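You operate a simulated robot arm through the tools that you are given. There is no shell and no other tool. Be economical: measure what you need, move in short steps, check, and stop when the job is done.

You run a simulated two-armed robot. Do the job below in one go: nothing can be reset, and whatever is moved stays where it is left.

Task
Carry the pot to the big ring with both hands, cover it and heat it till it steams.
Fine: pot on before the ring is on; ring off after.

Only the result counts: the job must be done as asked and must still hold three seconds after the hand-in. Knocking over, shifting, dropping, spilling or breaking anything else fails it. A push-on lid holds only when it is set on centred and level and pressed home; a screw cap is set on level and turned clockwise until tight.

Robot
Two 7-joint arms with two-finger parallel grippers on one trunk, on a base that drives. Base frame: it is fixed to the floor where the robot stands at the start and does not move with it; the origin is under the middle of the robot, x ahead of it, y to its left, z up; the surface under the hand at the start is at about z = 0.91. Units: m, degrees, N and s.
The left shoulder is at the start at [0.06, 0.144, 0.926], the right one opposite. With the tool pointing down near the work surface each hand reaches from about 0.26 to 0.7 m from the robot's upright axis, wherever it stands, measured 20 degrees to its own side. Places, roughly: big ring [0.7, 0.7, 0.9]; knob for the big ring [0.5, 0.8, 0.9]; pot lid (20x20x5 cm) [0.5, 0.4, 0.9]; steel pot (28x19x11 cm) [0.6, 0, 0.9]. Payload 1.57 kg a hand.
Tool frame (each hand has its own): the origin (TCP) lies between the finger pads and is the grasp point; the fingertips stand 0.03 m ahead of it; z points along the fingers, y is the line along which they close. The gripper opens to 0.11 m. The fingers are 0.024 m wide and 0.012 m thick; the gripper's body (0.048 by 0.112 m) begins 0.078 m behind the TCP.
Orientation is that of the tool frame in the base frame, as a unit quaternion [x, y, z, w]. With the fingers straight down and closing along the base's y, the tool's x points along the base's -x, its y along +y and its z along -z.

Tools
- The arms move only by the tool apply_moves. It takes "left_targets", "right_targets" or both (then of equal length, played together; a hand with none holds still); each is a list of rows, each a list of 7 numbers: the shift along the tool's x, y, z in m, then the turn, a rotation vector about the tool's x, y, z in degrees, then the finger opening in m, from 0 to 0.11. In form: [[tx, ty, tz, ax, ay, az, fingers], ...]. A call has 1 to 12 rows; each row is the pose to reach, as a shift and turn from the pose commanded when the call began, along the tool's axes at that moment. A row lasts 0.2 s, in which the tool goes at most 0.05 m and 8.6 degrees; a call with a longer step from one row to the next is refused whole, and so is a gripper value outside its range. A pose out of reach is approached as far as the arm can. The call stops where the force on the tool passes 40 N (or 10 N more than at its start, if that is more) or the arm is blocked; 0.2 s more then pass. The fingers move at their own pace (about 0.045 m/s each) and stop on an object; they squeeze with about 43 N. The grip force told is the motor's: it shows also when the fingers shut on nothing. Time passes only in rows, and 0.2 s behind the last, so rows that repeat a pose let the fingers close. It gives the time, the measured TCP pose, the force on the tool (base axes), the opening and the grip force at its end, in the units of the frame above (readings bear some noise), with the torque about the TCP (base axes, N m) and any sound that the robot's microphone picked up.
- Cameras (640 x 400 px; columns grow to the right, rows downward): "scene" is now at [0.0441, 0.04, 1.5457]; the picture's right is [0.48, -0.88, 0.00], its down [-0.59, -0.32, -0.74] and it looks along [0.65, 0.35, -0.67] (base axes); focal length 278 px, centre (320, 200). "left" rides on the left gripper at [0.07, -0.016, -0.141] in its tool frame; the picture's right is [0.23, 0.97, 0.00], its down [-0.86, 0.20, -0.48] and it looks along [-0.47, 0.11, 0.88] (tool axes); focal length 222 px, centre (320, 200). "right" rides on the right gripper at [0.07, 0.016, -0.141] in its tool frame; the picture's right is [-0.23, 0.97, 0.00], its down [-0.86, -0.20, -0.48] and it looks along [-0.47, -0.11, 0.88] (tool axes); focal length 222 px, centre (320, 200). There is no depth. A picture from a camera that has moved, and an enlarged one, comes with that camera's place and axes in the base frame and with its lens.
- camera(camera): a new picture of that camera. It takes no simulated time.
- raise_lower(by): slides the trunk up (or, below 0, down) by that many m; the arms and the scene camera ride with it, the base frame stays. It gives what a move gives, with no picture.
- base_move(legs): drives the robot by 1 to 6 legs, each [ahead, left, turn to the left] in m, m and degrees, along the robot's own axes; the way and the turn of a leg run together, so that a leg with both is an arc; at most 1.5 m and 180 degrees a leg. The arms and the cameras ride along, it lands a little off, and it stops where it bumps. It gives what a move gives.
- turn_head(pan, tilt): turns the head with the scene camera to pan (to the left, within 86 degrees either way) and tilt (down, from -29 to 69), counted from straight ahead of the robot. It gives what a move gives.
- inspect(camera, box): a new picture of the part [left, top, right, bottom] of that camera's present view, enlarged. It takes no simulated time.
- sign_off(): hands the job in; it is judged then, once.

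Work in short steps. Places have to be worked out from the pictures, the camera data and where the tool is seen: move nearer, look again, correct. Check each grasp and each placing, and mend what went wrong. You have 120 turns and 92 pictures in all, those below and enlarged ones among them. Open the grippers and draw the arms clear of the work before you hand the job in, unless the task says otherwise; then end with one line.

The tools are called after "Request:" by a JSON object that holds its "op" and its "data". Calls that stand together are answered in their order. apply_moves: Moves the arms, as the interface text tells. Its arguments: {"type":"object","properties":{"left_targets":{"type":"array"},"right_targets":{"type":"array"}},"required":[]} The other tools are called the same way: raise_lower (by) slides the trunk up or down; base_move (legs) drives the base; turn_head (pan, tilt) turns the head that bears the scene camera; camera (camera) takes a picture; inspect (camera, box) takes an enlarged picture of a part of a camera's view; sign_off () hands the job in.

At the start:

```text
time_s: 0.0
left_eef_pos: [0.3319, 0.4075, 0.9998]
left_orientation: [0.0, 1.0, 0.0, 0.0]
left_wrist_force: [0.7, 0.5, -0.9]
left_moment: [-0.02, 0.03, -0.01]
left_opening: 0.11
left_grip_force: 0.1
right_eef_pos: [0.458, 0.0589, 1.0006]
right_orientation: [0.0, 1.0, 0.001, 0.0]
right_wrist_force: [0.0, 0.0, -0.2]
right_moment: [0.02, -0.02, -0.02]
right_opening: 0.1101
right_grip_force: 0.0
trunk travel left (down, up): [-0.525, 0.065]
robot x, y, heading: [-0.0026, 0.0013, 0.0]
head pan, tilt: [28.4, 42.0]
```

scene: 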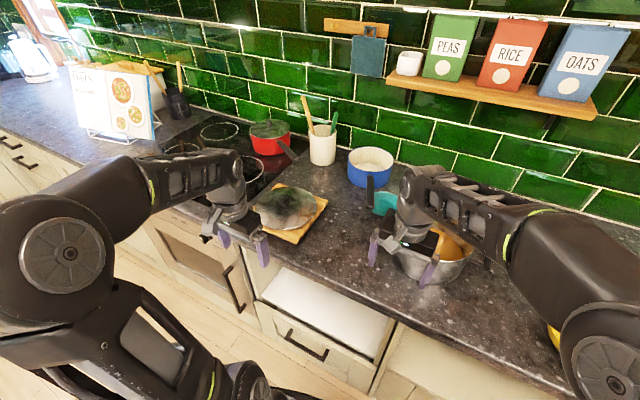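
right: 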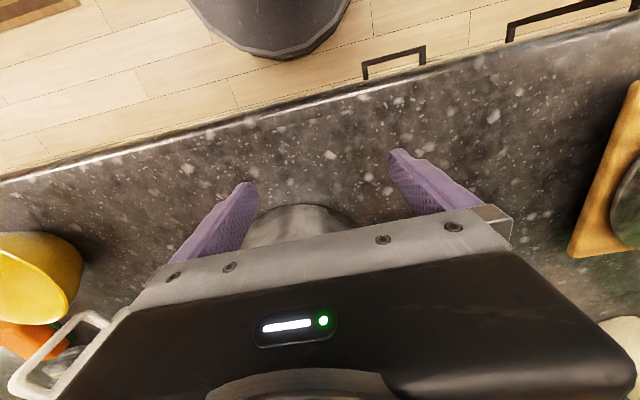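
left: 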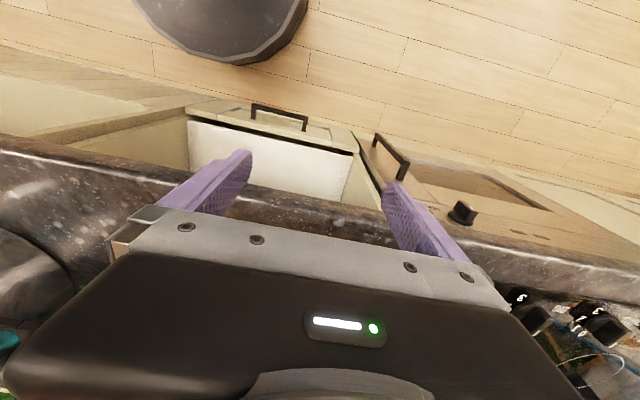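

The arms block part of the view; I turn the head toward the pot to see it better, then look.

Request:
{"op": "turn_head", "data": {"pan": 0, "tilt": 45}}

Request:
{"op": "camera", "data": {"camera": "scene"}}

```text
time_s: 0.9
left_eef_pos: [0.3324, 0.4079, 0.9995]
left_orientation: [0.0, 1.0, 0.0, 0.0]
left_wrist_force: [-0.6, 0.0, -0.6]
left_moment: [0.0, 0.0, 0.0]
left_opening: 0.1099
left_grip_force: 0.0
right_eef_pos: [0.4569, 0.0585, 1.0006]
right_orientation: [0.001, 1.0, 0.001, 0.0]
right_wrist_force: [-0.3, -1.2, 0.0]
right_moment: [-0.02, 0.01, -0.01]
right_opening: 0.1099
right_grip_force: 0.0
trunk travel left (down, up): [-0.525, 0.065]
robot x, y, heading: [0.0013, 0.0006, -0.0]
head pan, tilt: [0.0, 45.0]
```

```text
88 pictures are left
camera scene: at [0.0518, 0.0004, 1.5415], right [0.0, -1.0, 0.0], down [-0.71, 0.0, -0.71], along [0.71, 0.0, -0.71], focal length 278 px, centre (320, 200)
```

scene: 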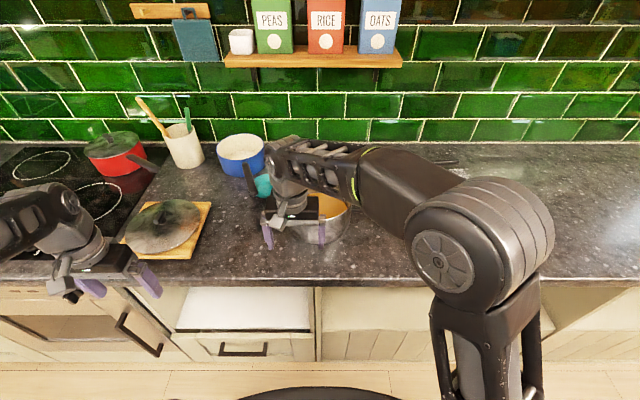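

The right arm covers the pot. I lift it and move it to the right for a free view.

Request:
{"op": "apply_moves", "data": {"right_targets": [[0, 0, -0.05, 0, 0, 0, 0.11], [0, 0, -0.1, 0, 0, 0, 0.11], [0, 0, -0.14, 0, 0, 0, 0.11], [0.03, -0.04, -0.14, 0, 0, 0, 0.11], [0.05, -0.085, -0.14, 0, 0, 0, 0.11], [0.06, -0.13, -0.14, 0, 0, 0, 0.11], [0.07, -0.175, -0.14, 0, 0, 0, 0.11], [0.08, -0.22, -0.14, 0, 0, 0, 0.11], [0.09, -0.265, -0.14, 0, 0, 0, 0.11]]}}

Request:
{"op": "camera", "data": {"camera": "scene"}}

Request:
{"op": "camera", "data": {"camera": "right"}}

```text
time_s: 2.9
left_eef_pos: [0.3329, 0.4047, 1.0003]
left_orientation: [0.001, 1.0, 0.002, 0.0]
left_wrist_force: [1.6, -0.7, 0.4]
left_moment: [0.07, 0.01, -0.03]
left_opening: 0.1101
left_grip_force: 0.1
right_eef_pos: [0.3649, -0.2026, 1.1234]
right_orientation: [-0.003, 1.0, 0.003, 0.001]
right_wrist_force: [-1.0, -1.4, -0.5]
right_moment: [0.09, 0.01, -0.01]
right_opening: 0.1102
right_grip_force: 0.1
right hand out of reach, approached as far as the arm can: row 2, 3, 4, 5, 6, 7, 8, 9
trunk travel left (down, up): [-0.525, 0.065]
robot x, y, heading: [0.0012, -0.0022, -0.2]
head pan, tilt: [0.0, 45.0]
```

```text
87 pictures are left
camera scene: at [0.0523, -0.0048, 1.5414], right [0.0, -1.0, 0.0], down [-0.71, 0.0, -0.71], along [0.71, 0.0, -0.71], focal length 278 px, centre (320, 200)
```

scene: 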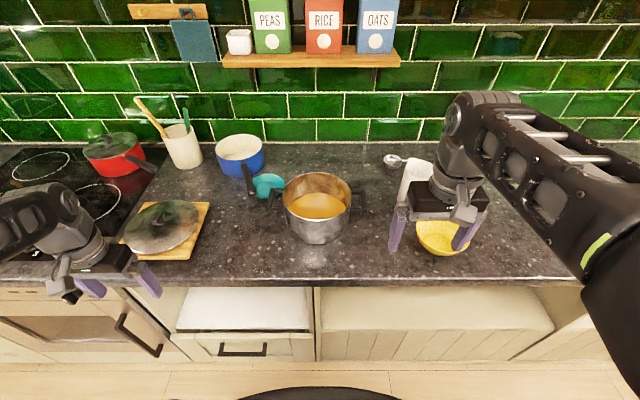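

```text
86 pictures are left
camera right: at [0.2952, -0.1875, 1.2631], right [0.22, 0.97, 0.01], down [0.86, -0.2, 0.48], along [0.47, -0.1, -0.88], focal length 222 px, centre (320, 200)
```

right: 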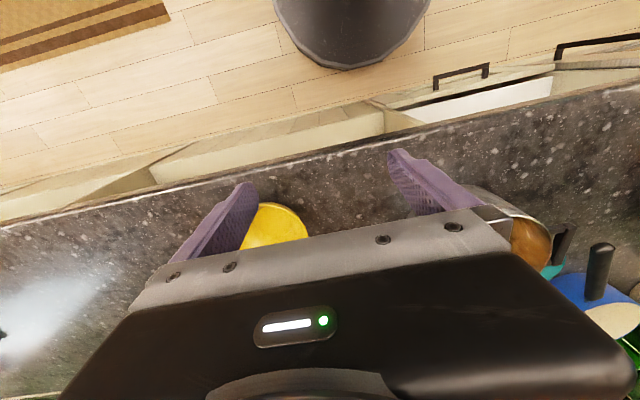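

The pot holds soup, handles lie along y. I enlarge the pot.

Request:
{"op": "inspect", "data": {"camera": "scene", "box": [220, 140, 420, 265]}}

Request:
{"op": "inspect", "data": {"camera": "scene", "box": [0, 130, 220, 268]}}

```text
3.20 times, centred on (320, 202) of scene
camera zoom: at [0.0523, -0.0048, 1.5414], right [0.0, -1.0, 0.0], down [-0.71, 0.0, -0.71], along [0.71, 0.0, -0.71], focal length 891 px, centre (320, 192)
```

zoom: 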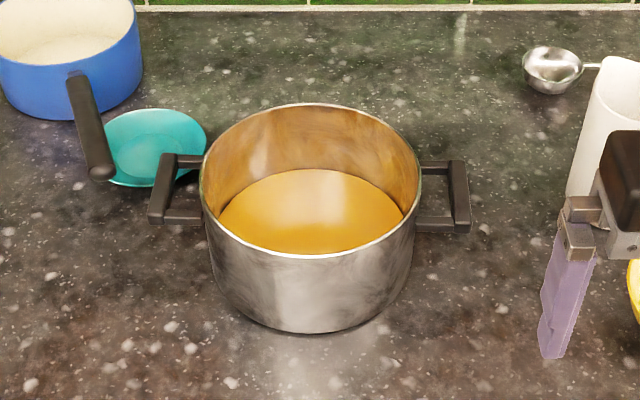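

```text
2.90 times, centred on (110, 199) of scene
camera zoom: at [0.0523, -0.0048, 1.5414], right [0.0, -1.0, 0.0], down [-0.71, 0.0, -0.71], along [0.71, 0.0, -0.71], focal length 807 px, centre (929, 203)
```

zoom: 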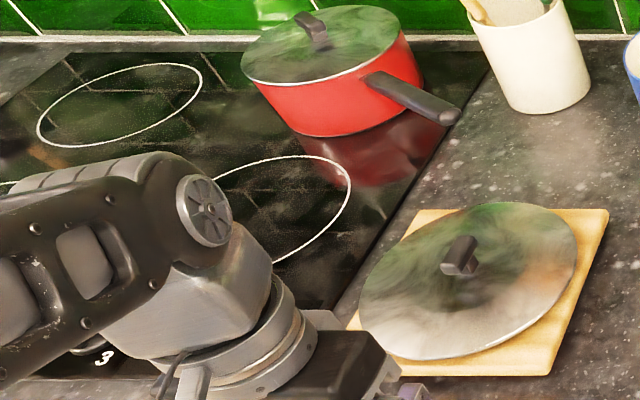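

Handles' outer bars lie about x=0.60, y=±0.13, z≈0.99, with a gap of about 2.4 cm to the wall. I raise the trunk for lifting reach and look at the hob.

Request:
{"op": "raise_lower", "data": {"by": 0.06}}

Request:
{"op": "turn_head", "data": {"pan": 45, "tilt": 35}}

Request:
{"op": "camera", "data": {"camera": "scene"}}

```text
time_s: 3.9
left_eef_pos: [0.3325, 0.4095, 1.0588]
left_orientation: [0.001, 1.0, -0.001, 0.0]
left_wrist_force: [-0.2, 0.2, -0.5]
left_moment: [0.02, 0.01, -0.01]
left_opening: 0.1099
left_grip_force: 0.1
right_eef_pos: [0.3648, -0.2009, 1.1842]
right_orientation: [0.0, 1.0, 0.001, 0.001]
right_wrist_force: [0.1, -0.3, 0.5]
right_moment: [0.02, 0.03, 0.01]
right_opening: 0.1099
right_grip_force: 0.0
trunk travel left (down, up): [-0.585, 0.005]
robot x, y, heading: [0.0025, -0.0038, -0.1]
head pan, tilt: [0.0, 45.0]
```

```text
time_s: 5.0
left_eef_pos: [0.3322, 0.4077, 1.0591]
left_orientation: [-0.001, 1.0, 0.0, -0.001]
left_wrist_force: [0.4, -0.5, -0.4]
left_moment: [-0.02, -0.02, 0.0]
left_opening: 0.1099
left_grip_force: 0.0
right_eef_pos: [0.3646, -0.2001, 1.1841]
right_orientation: [0.0, 1.0, 0.001, 0.001]
right_wrist_force: [0.0, -0.7, -0.3]
right_moment: [0.01, -0.05, -0.02]
right_opening: 0.11
right_grip_force: 0.1
trunk travel left (down, up): [-0.585, 0.005]
robot x, y, heading: [0.0022, -0.0008, 0.0]
head pan, tilt: [45.0, 35.0]
```

```text
83 pictures are left
camera scene: at [0.0328, 0.0624, 1.6162], right [0.71, -0.71, 0.0], down [-0.41, -0.41, -0.82], along [0.58, 0.58, -0.57], focal length 278 px, centre (320, 200)
```

scene: 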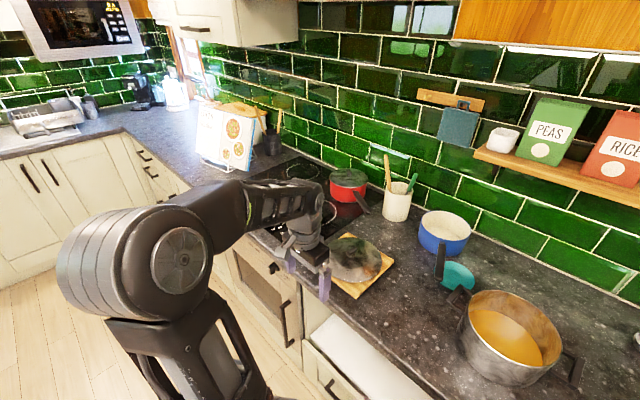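

The left arm hides the hob; it is needed at the pot anyway. I bring both hands above the handles at z≈1.13 with the fingers at 0.04.

Request:
{"op": "apply_moves", "data": {"left_targets": [[0, 0, -0.04, 0, 0, 0, 0.04], [-0.02, -0.03, -0.07, 0, 0, 0, 0.04], [-0.05, -0.065, -0.07, 0, 0, 0, 0.04], [-0.08, -0.1, -0.07, 0, 0, 0, 0.04], [-0.11, -0.135, -0.07, 0, 0, 0, 0.04], [-0.14, -0.17, -0.07, 0, 0, 0, 0.04], [-0.17, -0.205, -0.07, 0, 0, 0, 0.04], [-0.2, -0.24, -0.07, 0, 0, 0, 0.04], [-0.235, -0.274, -0.07, 0, 0, 0, 0.04], [-0.268, -0.274, -0.07, 0, 0, 0, 0.04]], "right_targets": [[0, 0, 0, 0, 0, 0, 0.04], [-0.02, 0, 0, 0, 0, 0, 0.04], [-0.05, 0.01, 0.01, 0, 0, 0, 0.04], [-0.08, 0.02, 0.02, 0, 0, 0, 0.04], [-0.11, 0.03, 0.03, 0, 0, 0, 0.04], [-0.14, 0.04, 0.04, 0, 0, 0, 0.04], [-0.17, 0.05, 0.05, 0, 0, 0, 0.04], [-0.2, 0.06, 0.054, 0, 0, 0, 0.04], [-0.22, 0.0665, 0.054, 0, 0, 0, 0.04], [-0.235, 0.0665, 0.054, 0, 0, 0, 0.04]]}}

Request:
{"op": "camera", "data": {"camera": "scene"}}

Request:
{"op": "camera", "data": {"camera": "left"}}

Request:
{"op": "camera", "data": {"camera": "right"}}

```text
time_s: 7.2
left_eef_pos: [0.5676, 0.1355, 1.1298]
left_orientation: [-0.001, 1.0, 0.0, 0.002]
left_wrist_force: [-0.4, -0.1, -0.3]
left_moment: [-0.03, 0.02, 0.0]
left_opening: 0.0401
left_grip_force: 0.0
left hand out of reach, approached as far as the arm can: row 10
right_eef_pos: [0.5649, -0.1376, 1.1305]
right_orientation: [-0.001, 1.0, 0.0, 0.001]
right_wrist_force: [-0.5, 0.7, -0.4]
right_moment: [-0.03, 0.0, 0.0]
right_opening: 0.0399
right_grip_force: 0.1
right hand out of reach, approached as far as the arm can: row 9, 10
trunk travel left (down, up): [-0.585, 0.005]
robot x, y, heading: [0.0007, -0.0013, 0.1]
head pan, tilt: [45.0, 35.0]
```

```text
82 pictures are left
camera scene: at [0.0327, 0.0649, 1.6162], right [0.71, -0.71, 0.0], down [-0.41, -0.41, -0.82], along [0.58, 0.58, -0.57], focal length 278 px, centre (320, 200)
```

scene: 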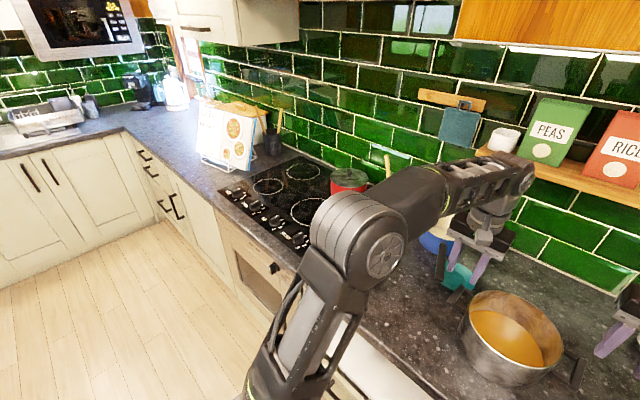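

```text
81 pictures are left
camera left: at [0.4986, 0.1193, 1.2707], right [-0.23, 0.97, 0.0], down [0.85, 0.2, 0.48], along [0.47, 0.11, -0.88], focal length 222 px, centre (320, 200)
```

left: 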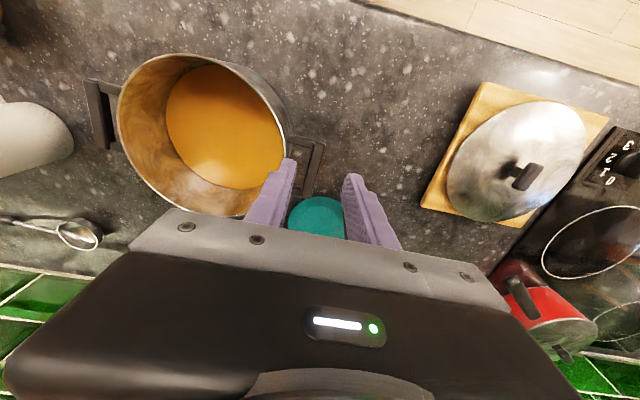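

```text
80 pictures are left
camera right: at [0.4948, -0.1216, 1.2701], right [0.23, 0.97, 0.0], down [0.85, -0.2, 0.48], along [0.47, -0.11, -0.88], focal length 222 px, centre (320, 200)
```

right: 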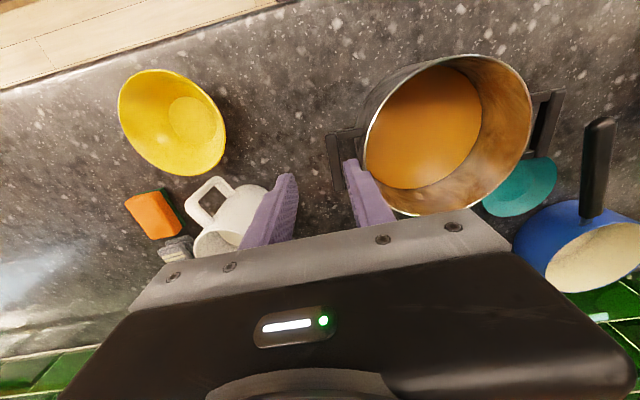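

The pot handles are visible from both wrists. I enlarge both to measure the bars.

Request:
{"op": "inspect", "data": {"camera": "left", "box": [240, 120, 400, 220]}}

Request:
{"op": "inspect", "data": {"camera": "right", "box": [270, 110, 430, 210]}}

```text
4.00 times, centred on (320, 170) of left
camera zoom: at [0.4986, 0.1193, 1.2707], right [-0.23, 0.97, 0.0], down [0.85, 0.2, 0.48], along [0.47, 0.11, -0.88], focal length 888 px, centre (320, 320)
```

zoom: 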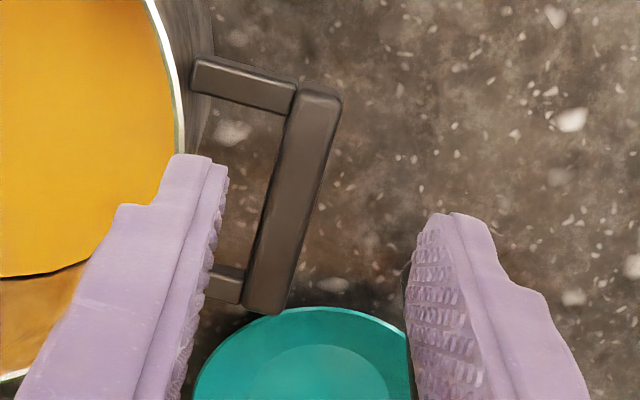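

```text
4.00 times, centred on (350, 160) of right
camera zoom: at [0.4948, -0.1216, 1.2701], right [0.23, 0.97, 0.0], down [0.85, -0.2, 0.48], along [0.47, -0.11, -0.88], focal length 888 px, centre (200, 360)
```

zoom: 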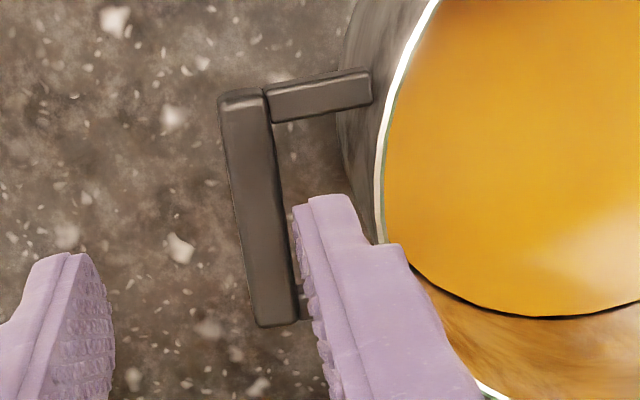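

Pot centre ≈(0.599, 0.005), yawed about −2°; bars at left (0.604, 0.135), right (0.593, −0.125). I line up and go down to z≈1.06, still above the rim.

Request:
{"op": "apply_moves", "data": {"left_targets": [[0, 0, 0.04, 0, 0, 0, 0.034], [-0.02, 0, 0.07, 0, 0, 0, 0.034], [-0.036, 0, 0.07, 0, 0, 0, 0.034], [-0.036, 0, 0.07, 0, 0, 0, 0.034]], "right_targets": [[0, 0.006, 0.04, 0, 0, 0, 0.034], [-0.02, 0.0126, 0.07, 0, 0, 0, 0.034], [-0.028, 0.0126, 0.07, 0, 0, 0, 0.034], [-0.028, 0.0126, 0.07, 0, 0, 0, 0.034]]}}

Request:
{"op": "inspect", "data": {"camera": "left", "box": [240, 120, 400, 220]}}

Request:
{"op": "inspect", "data": {"camera": "right", "box": [240, 120, 400, 220]}}

```text
time_s: 8.2
left_eef_pos: [0.6037, 0.1341, 1.0598]
left_orientation: [0.0, 1.0, 0.0, 0.0]
left_wrist_force: [0.2, 0.1, -0.1]
left_moment: [-0.01, 0.02, -0.03]
left_opening: 0.0339
left_grip_force: 0.1
right_eef_pos: [0.5925, -0.1283, 1.0607]
right_orientation: [0.0, 1.0, 0.001, 0.0]
right_wrist_force: [0.3, -0.7, 0.1]
right_moment: [0.0, 0.0, 0.0]
right_opening: 0.034
right_grip_force: 0.1
trunk travel left (down, up): [-0.585, 0.005]
robot x, y, heading: [-0.0008, -0.0014, -0.2]
head pan, tilt: [45.0, 35.0]
```

```text
4.00 times, centred on (320, 170) of left
camera zoom: at [0.5347, 0.1177, 1.2015], right [-0.23, 0.97, 0.0], down [0.86, 0.2, 0.48], along [0.47, 0.11, -0.88], focal length 888 px, centre (320, 320)
```

zoom: 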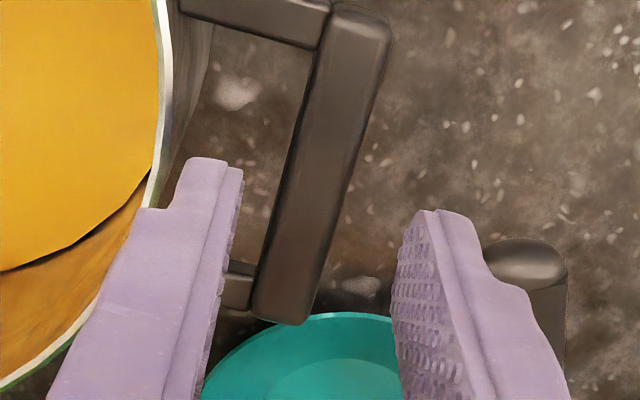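

```text
4.00 times, centred on (320, 170) of right
camera zoom: at [0.5226, -0.1113, 1.1994], right [0.23, 0.97, 0.0], down [0.85, -0.2, 0.48], along [0.47, -0.11, -0.88], focal length 888 px, centre (320, 320)
```

zoom: 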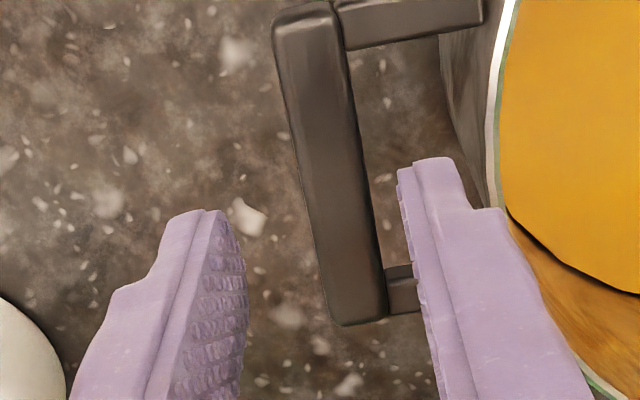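

Alignment is good (right hand 3 mm outward). I lower both to z≈0.992 with a 3 mm correction.

Request:
{"op": "apply_moves", "data": {"left_targets": [[0, 0, 0.025, 0, 0, 0, 0.034], [0, 0, 0.048, 0, 0, 0, 0.034], [0, 0, 0.068, 0, 0, 0, 0.034], [0, 0, 0.068, 0, 0, 0, 0.034]], "right_targets": [[0, 0.003, 0.025, 0, 0, 0, 0.034], [0, 0.003, 0.048, 0, 0, 0, 0.034], [0, 0.003, 0.068, 0, 0, 0, 0.034], [0, 0.003, 0.068, 0, 0, 0, 0.034]]}}

Request:
{"op": "camera", "data": {"camera": "left"}}

Request:
{"op": "camera", "data": {"camera": "right"}}

```text
time_s: 9.2
left_eef_pos: [0.6037, 0.1348, 0.9926]
left_orientation: [0.0, 1.0, 0.0, 0.0]
left_wrist_force: [-0.2, 0.2, -0.4]
left_moment: [0.0, 0.0, 0.02]
left_opening: 0.034
left_grip_force: 0.0
right_eef_pos: [0.5931, -0.1242, 0.9912]
right_orientation: [0.0, 1.0, 0.001, 0.001]
right_wrist_force: [0.9, 0.2, 0.1]
right_moment: [-0.01, -0.05, -0.01]
right_opening: 0.0341
right_grip_force: 0.0
trunk travel left (down, up): [-0.585, 0.005]
robot x, y, heading: [0.0025, -0.0006, 0.0]
head pan, tilt: [45.0, 35.0]
```

```text
75 pictures are left
camera left: at [0.5343, 0.1182, 1.1331], right [-0.23, 0.97, 0.0], down [0.85, 0.2, 0.48], along [0.47, 0.11, -0.88], focal length 222 px, centre (320, 200)
```

left: 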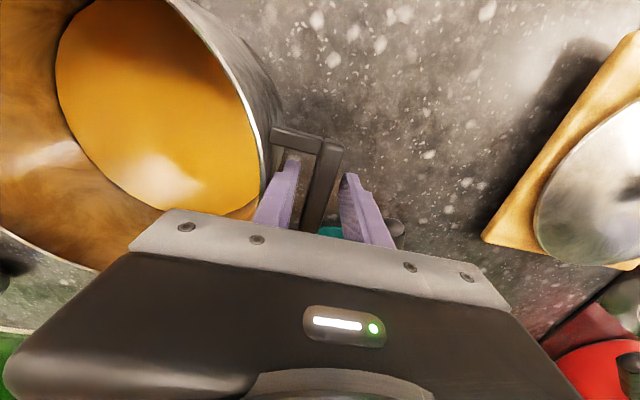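

```text
74 pictures are left
camera right: at [0.5223, -0.1084, 1.1311], right [0.23, 0.97, 0.0], down [0.85, -0.2, 0.48], along [0.47, -0.11, -0.88], focal length 222 px, centre (320, 200)
```

right: 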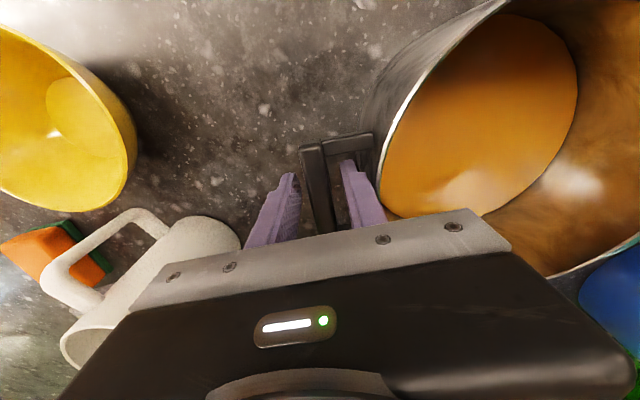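

Both bars stand between the fingers. I close both grippers.

Request:
{"op": "apply_moves", "data": {"left_targets": [[0, 0, 0, 0, 0, 0, 0.02], [0, 0, 0, 0, 0, 0, 0.01], [0, 0, 0, 0, 0, 0, 0.0], [0, 0, 0, 0, 0, 0, 0.0]], "right_targets": [[0, 0, 0, 0, 0, 0, 0.02], [0, 0, 0, 0, 0, 0, 0.01], [0, 0, 0, 0, 0, 0, 0.0], [0, 0, 0, 0, 0, 0, 0.0]]}}

```text
time_s: 10.2
left_eef_pos: [0.6049, 0.1337, 0.9913]
left_orientation: [0.001, 1.0, -0.001, 0.0]
left_wrist_force: [-5.8, -5.8, 0.1]
left_moment: [-0.08, -0.99, -0.78]
left_opening: 0.0166
left_grip_force: 31.8
right_eef_pos: [0.5925, -0.1239, 0.9924]
right_orientation: [-0.001, 1.0, 0.003, 0.001]
right_wrist_force: [5.1, 3.4, 0.5]
right_moment: [-0.02, 0.69, -0.73]
right_opening: 0.0167
right_grip_force: 31.9
trunk travel left (down, up): [-0.585, 0.005]
robot x, y, heading: [0.0011, 0.0003, 0.2]
head pan, tilt: [45.0, 35.0]
```

Both bars are held (16.6 mm). I lift 3 cm together and read the forces.

Request:
{"op": "apply_moves", "data": {"left_targets": [[0, 0, -0.008, 0, 0, 0, 0.0], [0, 0, -0.018, 0, 0, 0, 0.0], [0, 0, -0.03, 0, 0, 0, 0.0], [0, 0, -0.03, 0, 0, 0, 0.0]], "right_targets": [[0, 0, -0.008, 0, 0, 0, 0.0], [0, 0, -0.018, 0, 0, 0, 0.0], [0, 0, -0.03, 0, 0, 0, 0.0], [0, 0, -0.03, 0, 0, 0, 0.0]]}}

Request:
{"op": "camera", "data": {"camera": "left"}}

```text
time_s: 11.2
left_eef_pos: [0.6053, 0.1333, 1.0205]
left_orientation: [0.0, 1.0, 0.0, -0.002]
left_wrist_force: [-6.4, -6.9, -6.9]
left_moment: [0.08, 0.33, -0.83]
left_opening: 0.0168
left_grip_force: 32.2
right_eef_pos: [0.5945, -0.124, 1.022]
right_orientation: [0.0, 1.0, 0.0, 0.0]
right_wrist_force: [6.4, 6.5, -6.7]
right_moment: [-0.07, -0.32, -0.84]
right_opening: 0.0167
right_grip_force: 32.3
trunk travel left (down, up): [-0.585, 0.005]
robot x, y, heading: [-0.0021, -0.0009, -0.2]
head pan, tilt: [45.0, 35.0]
```

```text
73 pictures are left
camera left: at [0.5359, 0.1176, 1.1628], right [-0.23, 0.97, 0.0], down [0.86, 0.2, 0.48], along [0.46, 0.11, -0.88], focal length 222 px, centre (320, 200)
```

left: 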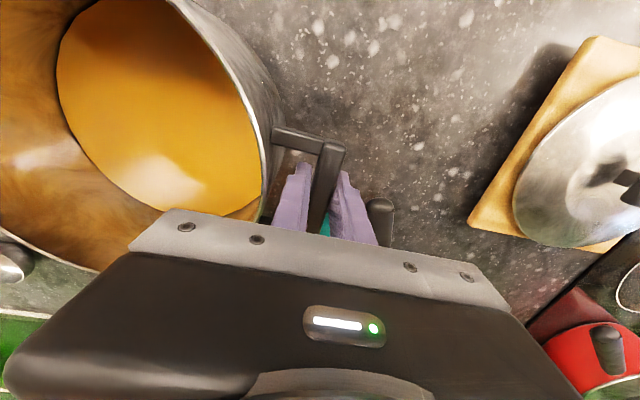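

The pot is up, about 7 N per hand. I lift it 7 cm more while drawing it back 5 cm.

Request:
{"op": "apply_moves", "data": {"left_targets": [[0, 0, -0.012, 0, 0, 0, 0.0], [0.008, 0, -0.025, 0, 0, 0, 0.0], [0.018, 0, -0.04, 0, 0, 0, 0.0], [0.03, 0, -0.055, 0, 0, 0, 0.0], [0.042, 0, -0.067, 0, 0, 0, 0.0], [0.05, 0, -0.072, 0, 0, 0, 0.0], [0.05, 0, -0.072, 0, 0, 0, 0.0]], "right_targets": [[0, 0, -0.012, 0, 0, 0, 0.0], [0.008, 0, -0.025, 0, 0, 0, 0.0], [0.018, 0, -0.04, 0, 0, 0, 0.0], [0.03, 0, -0.055, 0, 0, 0, 0.0], [0.042, 0, -0.067, 0, 0, 0, 0.0], [0.05, 0, -0.072, 0, 0, 0, 0.0], [0.05, 0, -0.072, 0, 0, 0, 0.0]]}}

```text
time_s: 12.8
left_eef_pos: [0.5545, 0.1337, 1.0937]
left_orientation: [0.0, 1.0, -0.001, -0.001]
left_wrist_force: [-5.9, -9.0, -7.0]
left_moment: [0.09, 0.28, -0.8]
left_opening: 0.0167
left_grip_force: 32.0
right_eef_pos: [0.5431, -0.1246, 1.0929]
right_orientation: [0.0, 1.0, 0.0, 0.0]
right_wrist_force: [6.4, 9.7, -5.9]
right_moment: [-0.05, -0.23, -0.76]
right_opening: 0.0168
right_grip_force: 31.6
trunk travel left (down, up): [-0.585, 0.005]
robot x, y, heading: [-0.0008, 0.0017, -0.1]
head pan, tilt: [45.0, 35.0]
```

Level and held. I drive left 0.3 m first and look.

Request:
{"op": "base_move", "data": {"legs": [[0, 0.3, 0]]}}

Request:
{"op": "camera", "data": {"camera": "scene"}}

```text
time_s: 14.9
left_eef_pos: [0.5541, 0.4353, 1.0935]
left_orientation: [0.001, 1.0, 0.0, -0.002]
left_wrist_force: [-6.1, -7.9, -6.6]
left_moment: [-0.04, -0.5, -0.88]
left_opening: 0.0168
left_grip_force: 32.4
right_eef_pos: [0.5435, 0.175, 1.0936]
right_orientation: [0.001, 1.0, 0.002, 0.0]
right_wrist_force: [6.5, 9.7, -6.9]
right_moment: [-0.06, 0.45, -0.9]
right_opening: 0.0168
right_grip_force: 32.4
trunk travel left (down, up): [-0.585, 0.005]
robot x, y, heading: [-0.0027, 0.3004, -0.2]
head pan, tilt: [45.0, 35.0]
```

```text
72 pictures are left
camera scene: at [0.0342, 0.3639, 1.6162], right [0.71, -0.71, 0.0], down [-0.41, -0.41, -0.82], along [0.58, 0.58, -0.57], focal length 278 px, centre (320, 200)
```

scene: 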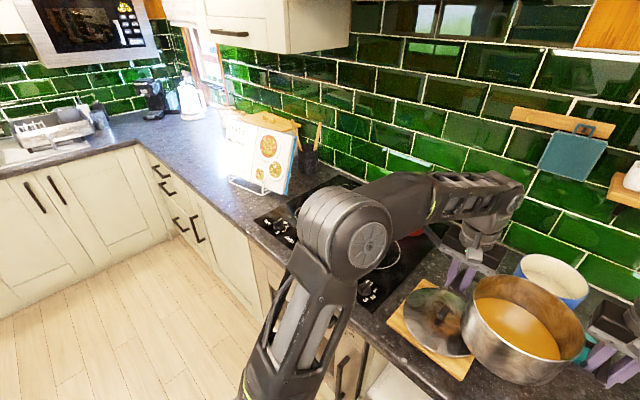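

The way is clear. I check the hob through the left wrist camera.

Request:
{"op": "camera", "data": {"camera": "left"}}

```text
71 pictures are left
camera left: at [0.4859, 0.4178, 1.2355], right [-0.23, 0.97, 0.0], down [0.86, 0.2, 0.48], along [0.47, 0.11, -0.88], focal length 222 px, centre (320, 200)
```

left: 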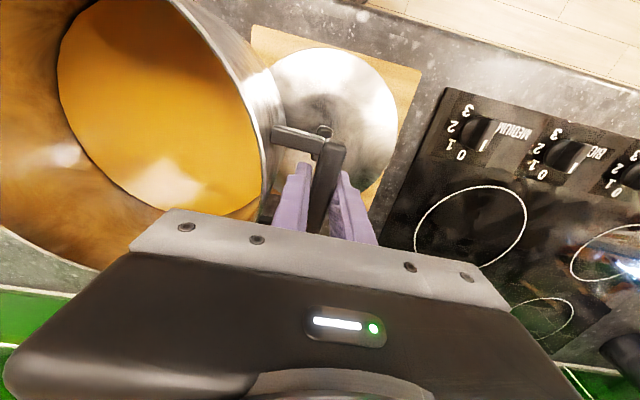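

The knob marked BIG is the second one, near (0.50, 0.80). I enlarge the hob for ring sizes.

Request:
{"op": "inspect", "data": {"camera": "left", "box": [380, 70, 640, 380]}}

```text
1.29 times, centred on (510, 225) of left
camera zoom: at [0.4859, 0.4178, 1.2355], right [-0.23, 0.97, 0.0], down [0.86, 0.2, 0.48], along [0.47, 0.11, -0.88], focal length 287 px, centre (75, 168)
```

zoom: 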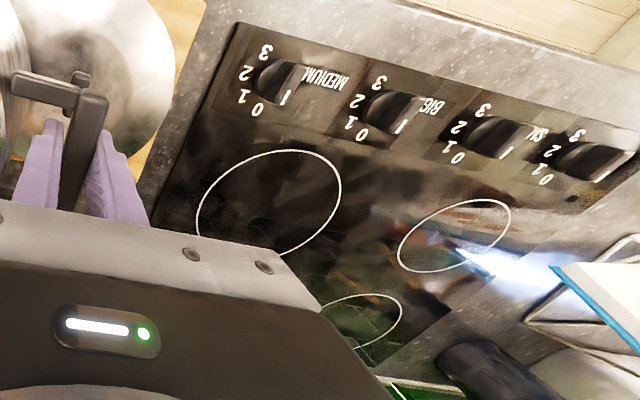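

Ring A, diameter ≈0.19, is the big one, centred near (0.665, 0.736); the pot centre is at (0.549, 0.305). I drive left 0.43 m and ahead 5 cm.

Request:
{"op": "base_move", "data": {"legs": [[0, 0.215, 0], [0, 0.215, 0], [0.05, 0, 0]]}}

Request:
{"op": "camera", "data": {"camera": "scene"}}

Request:
{"op": "camera", "data": {"camera": "right"}}

Request:
{"op": "camera", "data": {"camera": "left"}}

```text
time_s: 18.3
left_eef_pos: [0.6064, 0.8613, 1.0914]
left_orientation: [0.001, 1.0, 0.0, -0.002]
left_wrist_force: [-5.8, -1.1, -7.5]
left_moment: [-0.1, -0.26, -0.85]
left_opening: 0.0168
left_grip_force: 31.7
right_eef_pos: [0.5948, 0.6047, 1.0924]
right_orientation: [0.001, 1.0, 0.001, 0.0]
right_wrist_force: [7.5, 1.9, -6.8]
right_moment: [0.01, 0.38, -0.89]
right_opening: 0.0165
right_grip_force: 31.7
trunk travel left (down, up): [-0.585, 0.005]
robot x, y, heading: [0.0509, 0.7268, -0.2]
head pan, tilt: [45.0, 35.0]
```

```text
69 pictures are left
camera scene: at [0.0869, 0.7913, 1.6161], right [0.71, -0.71, 0.0], down [-0.41, -0.41, -0.82], along [0.58, 0.58, -0.58], focal length 278 px, centre (320, 200)
```

scene: 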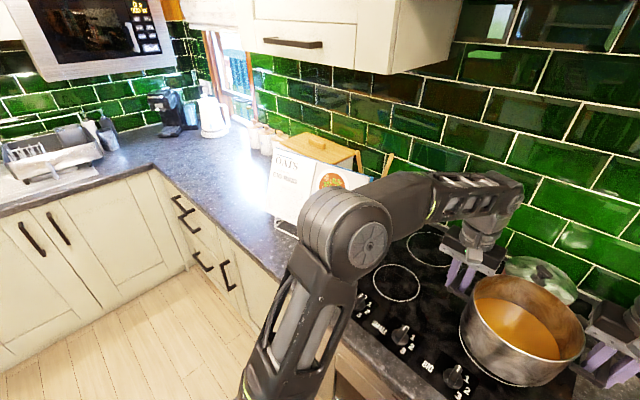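

```text
68 pictures are left
camera right: at [0.5258, 0.6202, 1.2322], right [0.23, 0.97, 0.0], down [0.86, -0.2, 0.48], along [0.46, -0.11, -0.88], focal length 222 px, centre (320, 200)
```

right: 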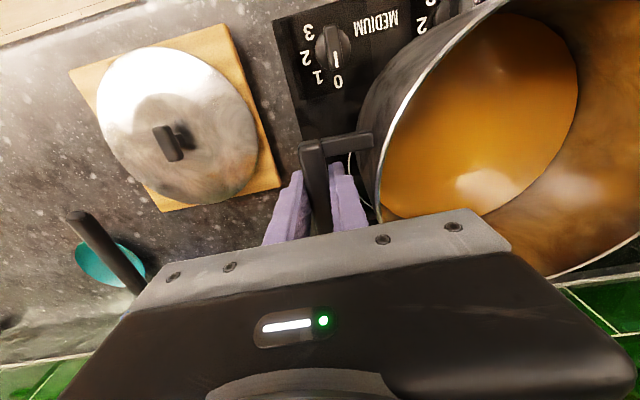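

```text
67 pictures are left
camera left: at [0.5378, 0.8456, 1.2345], right [-0.23, 0.97, 0.0], down [0.86, 0.2, 0.48], along [0.46, 0.11, -0.88], focal length 222 px, centre (320, 200)
```

left: 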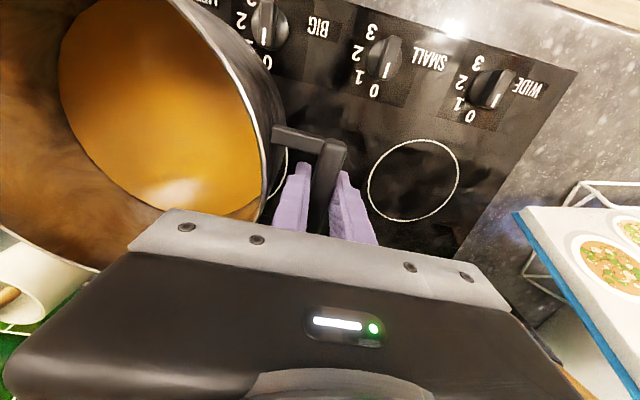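

The pot centre is at (0.601, 0.733), the ring's edges read y 0.634–0.826, so y is right. I move 6.5 cm ahead while lowering 8 cm.

Request:
{"op": "apply_moves", "data": {"left_targets": [[-0.005, 0, 0.008, 0, 0, 0, 0.0], [-0.015, 0, 0.02, 0, 0, 0, 0.0], [-0.028, 0, 0.035, 0, 0, 0, 0.0], [-0.042, 0, 0.05, 0, 0, 0, 0.0], [-0.055, 0, 0.065, 0, 0, 0, 0.0], [-0.063, 0, 0.076, 0, 0, 0, 0.0], [-0.065, 0, 0.08, 0, 0, 0, 0.0], [-0.065, 0, 0.08, 0, 0, 0, 0.0]], "right_targets": [[-0.005, 0, 0.008, 0, 0, 0, 0.0], [-0.015, 0, 0.02, 0, 0, 0, 0.0], [-0.028, 0, 0.035, 0, 0, 0, 0.0], [-0.042, 0, 0.05, 0, 0, 0, 0.0], [-0.055, 0, 0.065, 0, 0, 0, 0.0], [-0.063, 0, 0.076, 0, 0, 0, 0.0], [-0.065, 0, 0.08, 0, 0, 0, 0.0], [-0.065, 0, 0.08, 0, 0, 0, 0.0]]}}

Request:
{"op": "camera", "data": {"camera": "left"}}

Request:
{"op": "camera", "data": {"camera": "right"}}

Request:
{"op": "turn_head", "data": {"pan": 0, "tilt": 40}}

Request:
{"op": "camera", "data": {"camera": "scene"}}

```text
time_s: 20.1
left_eef_pos: [0.6693, 0.8611, 1.0144]
left_orientation: [0.001, 1.0, 0.0, -0.001]
left_wrist_force: [-6.2, 3.1, -6.7]
left_moment: [0.14, 0.84, -0.81]
left_opening: 0.0165
left_grip_force: 31.9
right_eef_pos: [0.6581, 0.6038, 1.0143]
right_orientation: [0.001, 1.0, 0.0, 0.0]
right_wrist_force: [5.4, -1.5, -5.9]
right_moment: [0.05, -0.85, -0.79]
right_opening: 0.017
right_grip_force: 32.2
trunk travel left (down, up): [-0.585, 0.005]
robot x, y, heading: [0.0484, 0.7272, -0.2]
head pan, tilt: [45.0, 35.0]
```

```text
66 pictures are left
camera left: at [0.601, 0.845, 1.1554], right [-0.23, 0.97, 0.0], down [0.86, 0.2, 0.48], along [0.46, 0.11, -0.88], focal length 222 px, centre (320, 200)
```

left: 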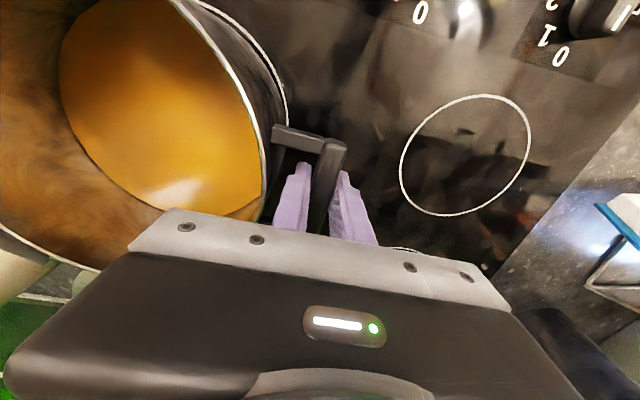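

```text
65 pictures are left
camera right: at [0.5892, 0.6196, 1.1526], right [0.23, 0.97, 0.0], down [0.85, -0.2, 0.48], along [0.47, -0.11, -0.88], focal length 222 px, centre (320, 200)
```

right: 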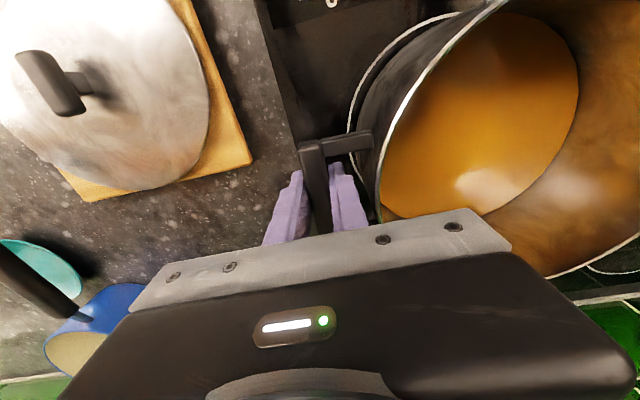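

```text
time_s: 21.3
left_eef_pos: [0.6706, 0.8606, 1.0138]
left_orientation: [0.001, 1.0, 0.0, -0.001]
left_wrist_force: [-6.4, 3.2, -6.6]
left_moment: [0.13, 0.61, -0.84]
left_opening: 0.0163
left_grip_force: 32.2
right_eef_pos: [0.6595, 0.604, 1.0133]
right_orientation: [0.001, 1.0, 0.0, -0.001]
right_wrist_force: [6.1, -2.9, -6.1]
right_moment: [-0.02, -0.62, -0.84]
right_opening: 0.0167
right_grip_force: 31.9
trunk travel left (down, up): [-0.585, 0.005]
robot x, y, heading: [0.0506, 0.7313, -0.0]
head pan, tilt: [0.0, 40.0]
```

```text
64 pictures are left
camera scene: at [0.107, 0.7287, 1.6086], right [0.0, -1.0, 0.0], down [-0.64, 0.0, -0.77], along [0.77, 0.0, -0.64], focal length 278 px, centre (320, 200)
```

scene: 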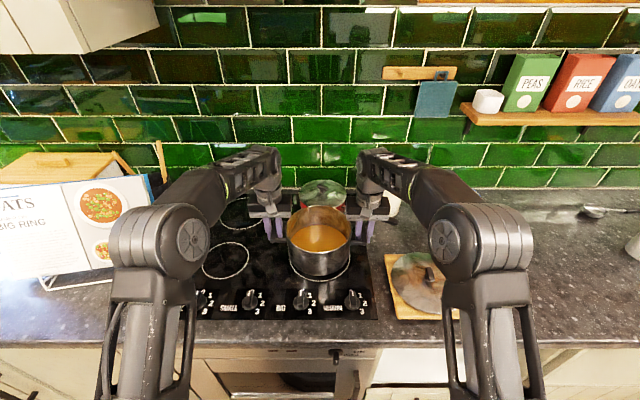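

The ring shows under the pot. I enlarge to check the centring before setting down.

Request:
{"op": "inspect", "data": {"camera": "scene", "box": [250, 195, 410, 325]}}

```text
3.08 times, centred on (330, 260) of scene
camera zoom: at [0.107, 0.7287, 1.6086], right [0.0, -1.0, 0.0], down [-0.64, 0.0, -0.77], along [0.77, 0.0, -0.64], focal length 856 px, centre (289, 15)
```

zoom: 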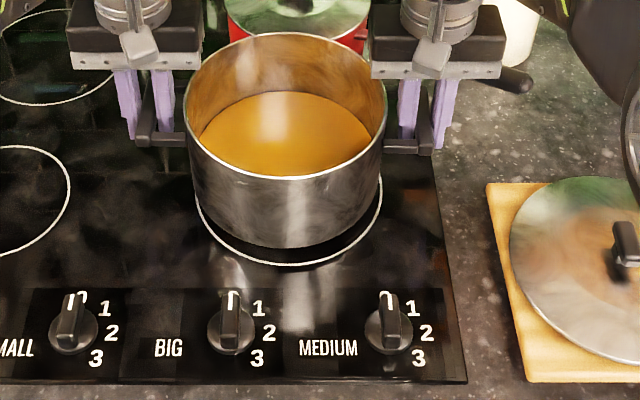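

Ring centre ≈(0.671, 0.729), pot within a few mm. I nudge 4 mm ahead and lower in fine steps.

Request:
{"op": "apply_moves", "data": {"left_targets": [[-0.002, 0, 0.005, 0, 0, 0, 0.0], [-0.004, 0, 0.01, 0, 0, 0, 0.0], [-0.004, 0, 0.014, 0, 0, 0, 0.0], [-0.004, 0, 0.017, 0, 0, 0, 0.0], [-0.004, 0, 0.017, 0, 0, 0, 0.0]], "right_targets": [[-0.002, 0, 0.005, 0, 0, 0, 0.0], [-0.004, 0, 0.01, 0, 0, 0, 0.0], [-0.004, 0, 0.014, 0, 0, 0, 0.0], [-0.004, 0, 0.017, 0, 0, 0, 0.0], [-0.004, 0, 0.017, 0, 0, 0, 0.0]]}}

```text
time_s: 22.5
left_eef_pos: [0.6736, 0.8613, 0.9989]
left_orientation: [0.002, 1.0, 0.0, 0.001]
left_wrist_force: [-3.0, 5.7, 3.0]
left_moment: [0.04, 0.62, -0.75]
left_opening: 0.0167
left_grip_force: 31.5
right_eef_pos: [0.6621, 0.6039, 0.9998]
right_orientation: [0.002, 1.0, 0.001, 0.001]
right_wrist_force: [9.0, -5.1, 6.8]
right_moment: [0.02, 0.81, -0.72]
right_opening: 0.0168
right_grip_force: 31.8
trunk travel left (down, up): [-0.585, 0.005]
robot x, y, heading: [0.0515, 0.7247, -0.1]
head pan, tilt: [0.0, 40.0]
```

The pot stands on the ring (the force has turned to pressing). I ease up 2 mm and open the fingers to 0.034.

Request:
{"op": "apply_moves", "data": {"left_targets": [[0, 0, -0.001, 0, 0, 0, 0.0], [0, 0, -0.001, 0, 0, 0, 0.02], [0, 0, -0.001, 0, 0, 0, 0.034], [0, 0, -0.001, 0, 0, 0, 0.034]], "right_targets": [[0, 0, -0.002, 0, 0, 0, 0.0], [0, 0, -0.002, 0, 0, 0, 0.02], [0, 0, -0.002, 0, 0, 0, 0.034], [0, 0, -0.002, 0, 0, 0, 0.034]]}}

Request:
{"op": "camera", "data": {"camera": "left"}}

Request:
{"op": "camera", "data": {"camera": "right"}}

```text
time_s: 23.5
left_eef_pos: [0.6719, 0.8611, 0.998]
left_orientation: [0.001, 1.0, 0.001, -0.001]
left_wrist_force: [-0.1, -0.9, -0.3]
left_moment: [0.02, 0.0, -0.02]
left_opening: 0.0342
left_grip_force: 0.0
right_eef_pos: [0.6618, 0.6034, 0.9989]
right_orientation: [0.0, 1.0, 0.001, 0.0]
right_wrist_force: [-0.8, -0.8, 0.1]
right_moment: [0.01, -0.02, 0.03]
right_opening: 0.0339
right_grip_force: 0.1
trunk travel left (down, up): [-0.585, 0.005]
robot x, y, heading: [0.0537, 0.7298, -0.2]
head pan, tilt: [0.0, 40.0]
```

```text
62 pictures are left
camera left: at [0.6036, 0.8447, 1.1399], right [-0.23, 0.97, 0.0], down [0.86, 0.2, 0.48], along [0.47, 0.11, -0.88], focal length 222 px, centre (320, 200)
```

left: 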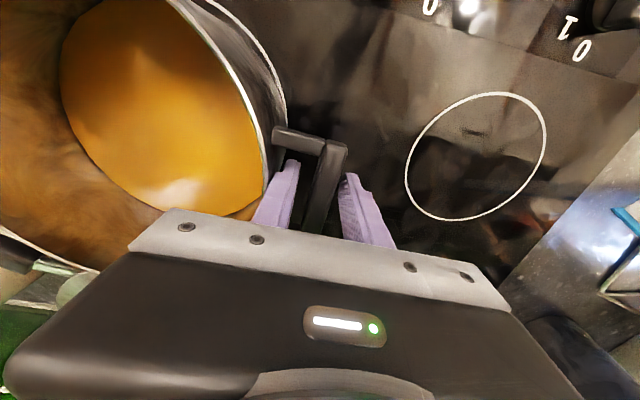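

```text
61 pictures are left
camera right: at [0.5918, 0.62, 1.1385], right [0.23, 0.97, 0.0], down [0.85, -0.2, 0.48], along [0.47, -0.11, -0.88], focal length 222 px, centre (320, 200)
```

right: 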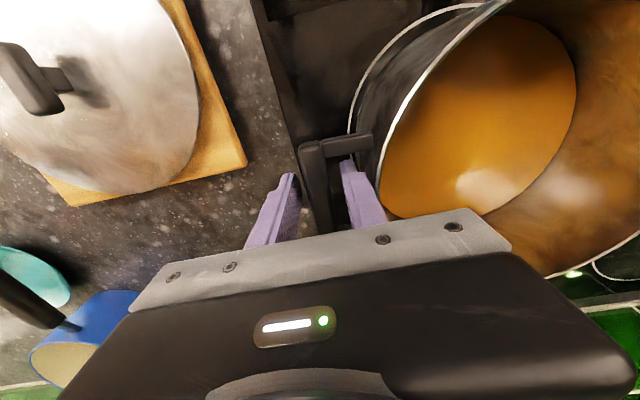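

Both hands are free of the handles. I raise them straight up, then back.

Request:
{"op": "apply_moves", "data": {"left_targets": [[0, 0, -0.02, 0, 0, 0, 0.034], [0, 0, -0.05, 0, 0, 0, 0.034], [0.01, 0, -0.08, 0, 0, 0, 0.034], [0.05, 0, -0.1, 0, 0, 0, 0.05], [0.09, 0.02, -0.11, 0, 0, 0, 0.05], [0.13, 0.05, -0.11, 0, 0, 0, 0.05], [0.17, 0.09, -0.11, 0, 0, 0, 0.05], [0.21, 0.11, -0.11, 0, 0, 0, 0.05]], "right_targets": [[0, 0, -0.02, 0, 0, 0, 0.034], [0, 0, -0.05, 0, 0, 0, 0.034], [0.01, 0, -0.08, 0, 0, 0, 0.034], [0.05, 0, -0.1, 0, 0, 0, 0.05], [0.09, -0.02, -0.11, 0, 0, 0, 0.05], [0.13, -0.05, -0.11, 0, 0, 0, 0.05], [0.16, -0.08, -0.11, 0, 0, 0, 0.05], [0.19, -0.11, -0.11, 0, 0, 0, 0.05]]}}

Request:
{"op": "turn_head", "data": {"pan": -25, "tilt": 45}}

Request:
{"op": "camera", "data": {"camera": "scene"}}

Request:
{"op": "camera", "data": {"camera": "right"}}

```text
refused: row 7 steps farther than a row can; nothing moved
```

```text
time_s: 24.4
left_eef_pos: [0.6735, 0.8608, 0.9984]
left_orientation: [0.001, 1.0, 0.0, 0.0]
left_wrist_force: [-0.2, 0.8, -0.1]
left_moment: [-0.01, 0.01, 0.01]
left_opening: 0.0341
left_grip_force: 0.1
right_eef_pos: [0.6615, 0.604, 0.9988]
right_orientation: [0.0, 1.0, 0.001, 0.001]
right_wrist_force: [0.2, 0.6, 1.2]
right_moment: [0.0, -0.01, 0.0]
right_opening: 0.0342
right_grip_force: 0.1
trunk travel left (down, up): [-0.585, 0.005]
robot x, y, heading: [0.0499, 0.7297, 0.2]
head pan, tilt: [-25.0, 45.0]
```

```text
60 pictures are left
camera scene: at [0.0944, 0.6943, 1.6015], right [-0.42, -0.91, 0.0], down [-0.64, 0.3, -0.71], along [0.64, -0.3, -0.71], focal length 278 px, centre (320, 200)
```

scene: 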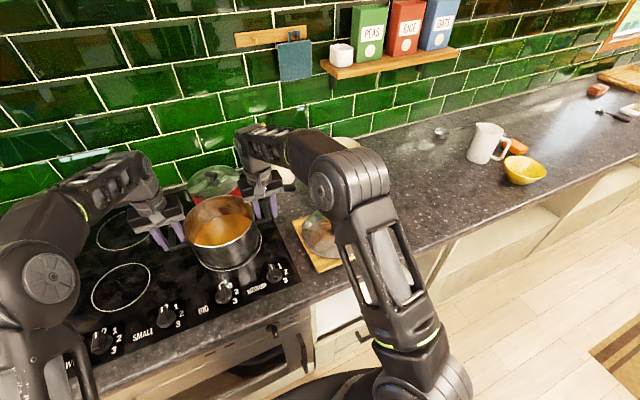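

```text
59 pictures are left
camera right: at [0.5919, 0.62, 1.1385], right [0.23, 0.97, 0.0], down [0.85, -0.2, 0.48], along [0.47, -0.11, -0.88], focal length 222 px, centre (320, 200)
```

right: 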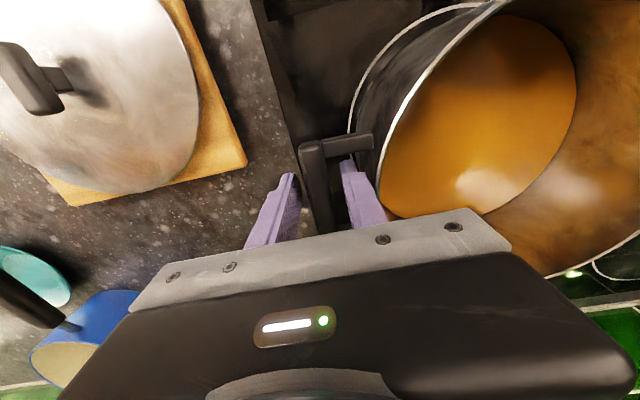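

A step was too long; I repeat with shorter steps.

Request:
{"op": "apply_moves", "data": {"left_targets": [[0, 0, -0.02, 0, 0, 0, 0.034], [0, 0, -0.05, 0, 0, 0, 0.034], [0.01, 0, -0.08, 0, 0, 0, 0.034], [0.05, 0, -0.1, 0, 0, 0, 0.05], [0.09, 0.02, -0.11, 0, 0, 0, 0.05], [0.13, 0.04, -0.11, 0, 0, 0, 0.05], [0.17, 0.06, -0.11, 0, 0, 0, 0.05], [0.21, 0.08, -0.11, 0, 0, 0, 0.05]], "right_targets": [[0, 0, -0.02, 0, 0, 0, 0.034], [0, 0, -0.05, 0, 0, 0, 0.034], [0.01, 0, -0.08, 0, 0, 0, 0.034], [0.05, 0, -0.1, 0, 0, 0, 0.05], [0.08, -0.03, -0.11, 0, 0, 0, 0.05], [0.11, -0.06, -0.11, 0, 0, 0, 0.05], [0.14, -0.09, -0.11, 0, 0, 0, 0.05], [0.17, -0.12, -0.11, 0, 0, 0, 0.05]]}}

Request:
{"op": "camera", "data": {"camera": "scene"}}

Request:
{"op": "camera", "data": {"camera": "right"}}

```text
time_s: 26.1
left_eef_pos: [0.4603, 0.9408, 1.1094]
left_orientation: [0.0, 1.0, 0.0, 0.001]
left_wrist_force: [0.0, 0.1, -0.2]
left_moment: [0.03, -0.07, 0.0]
left_opening: 0.0498
left_grip_force: 0.0
right_eef_pos: [0.4892, 0.4844, 1.1109]
right_orientation: [0.0, 1.0, 0.001, 0.002]
right_wrist_force: [-0.9, -0.2, 0.3]
right_moment: [0.03, -0.03, -0.03]
right_opening: 0.0504
right_grip_force: 0.0
trunk travel left (down, up): [-0.585, 0.005]
robot x, y, heading: [0.0489, 0.7265, -0.0]
head pan, tilt: [-25.0, 45.0]
```

```text
58 pictures are left
camera scene: at [0.0913, 0.6942, 1.6015], right [-0.42, -0.91, 0.0], down [-0.64, 0.3, -0.71], along [0.64, -0.3, -0.71], focal length 278 px, centre (320, 200)
```

scene: 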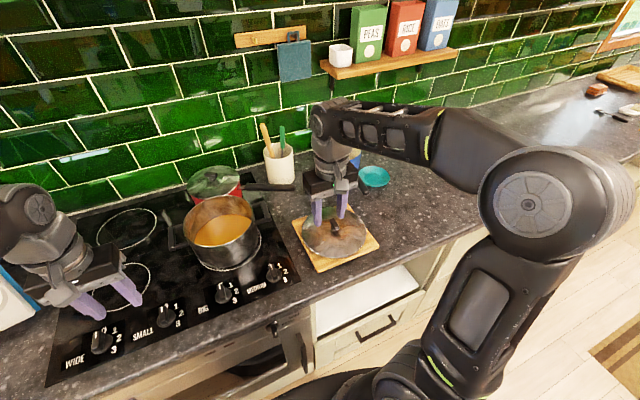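

```text
57 pictures are left
camera right: at [0.4199, 0.4999, 1.2495], right [0.23, 0.97, 0.0], down [0.85, -0.2, 0.48], along [0.47, -0.11, -0.88], focal length 222 px, centre (320, 200)
```

right: 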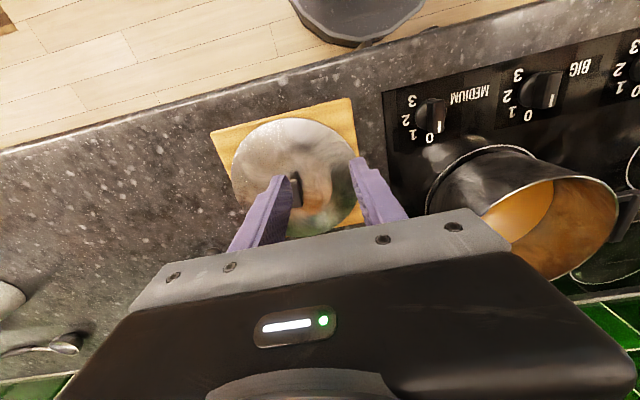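

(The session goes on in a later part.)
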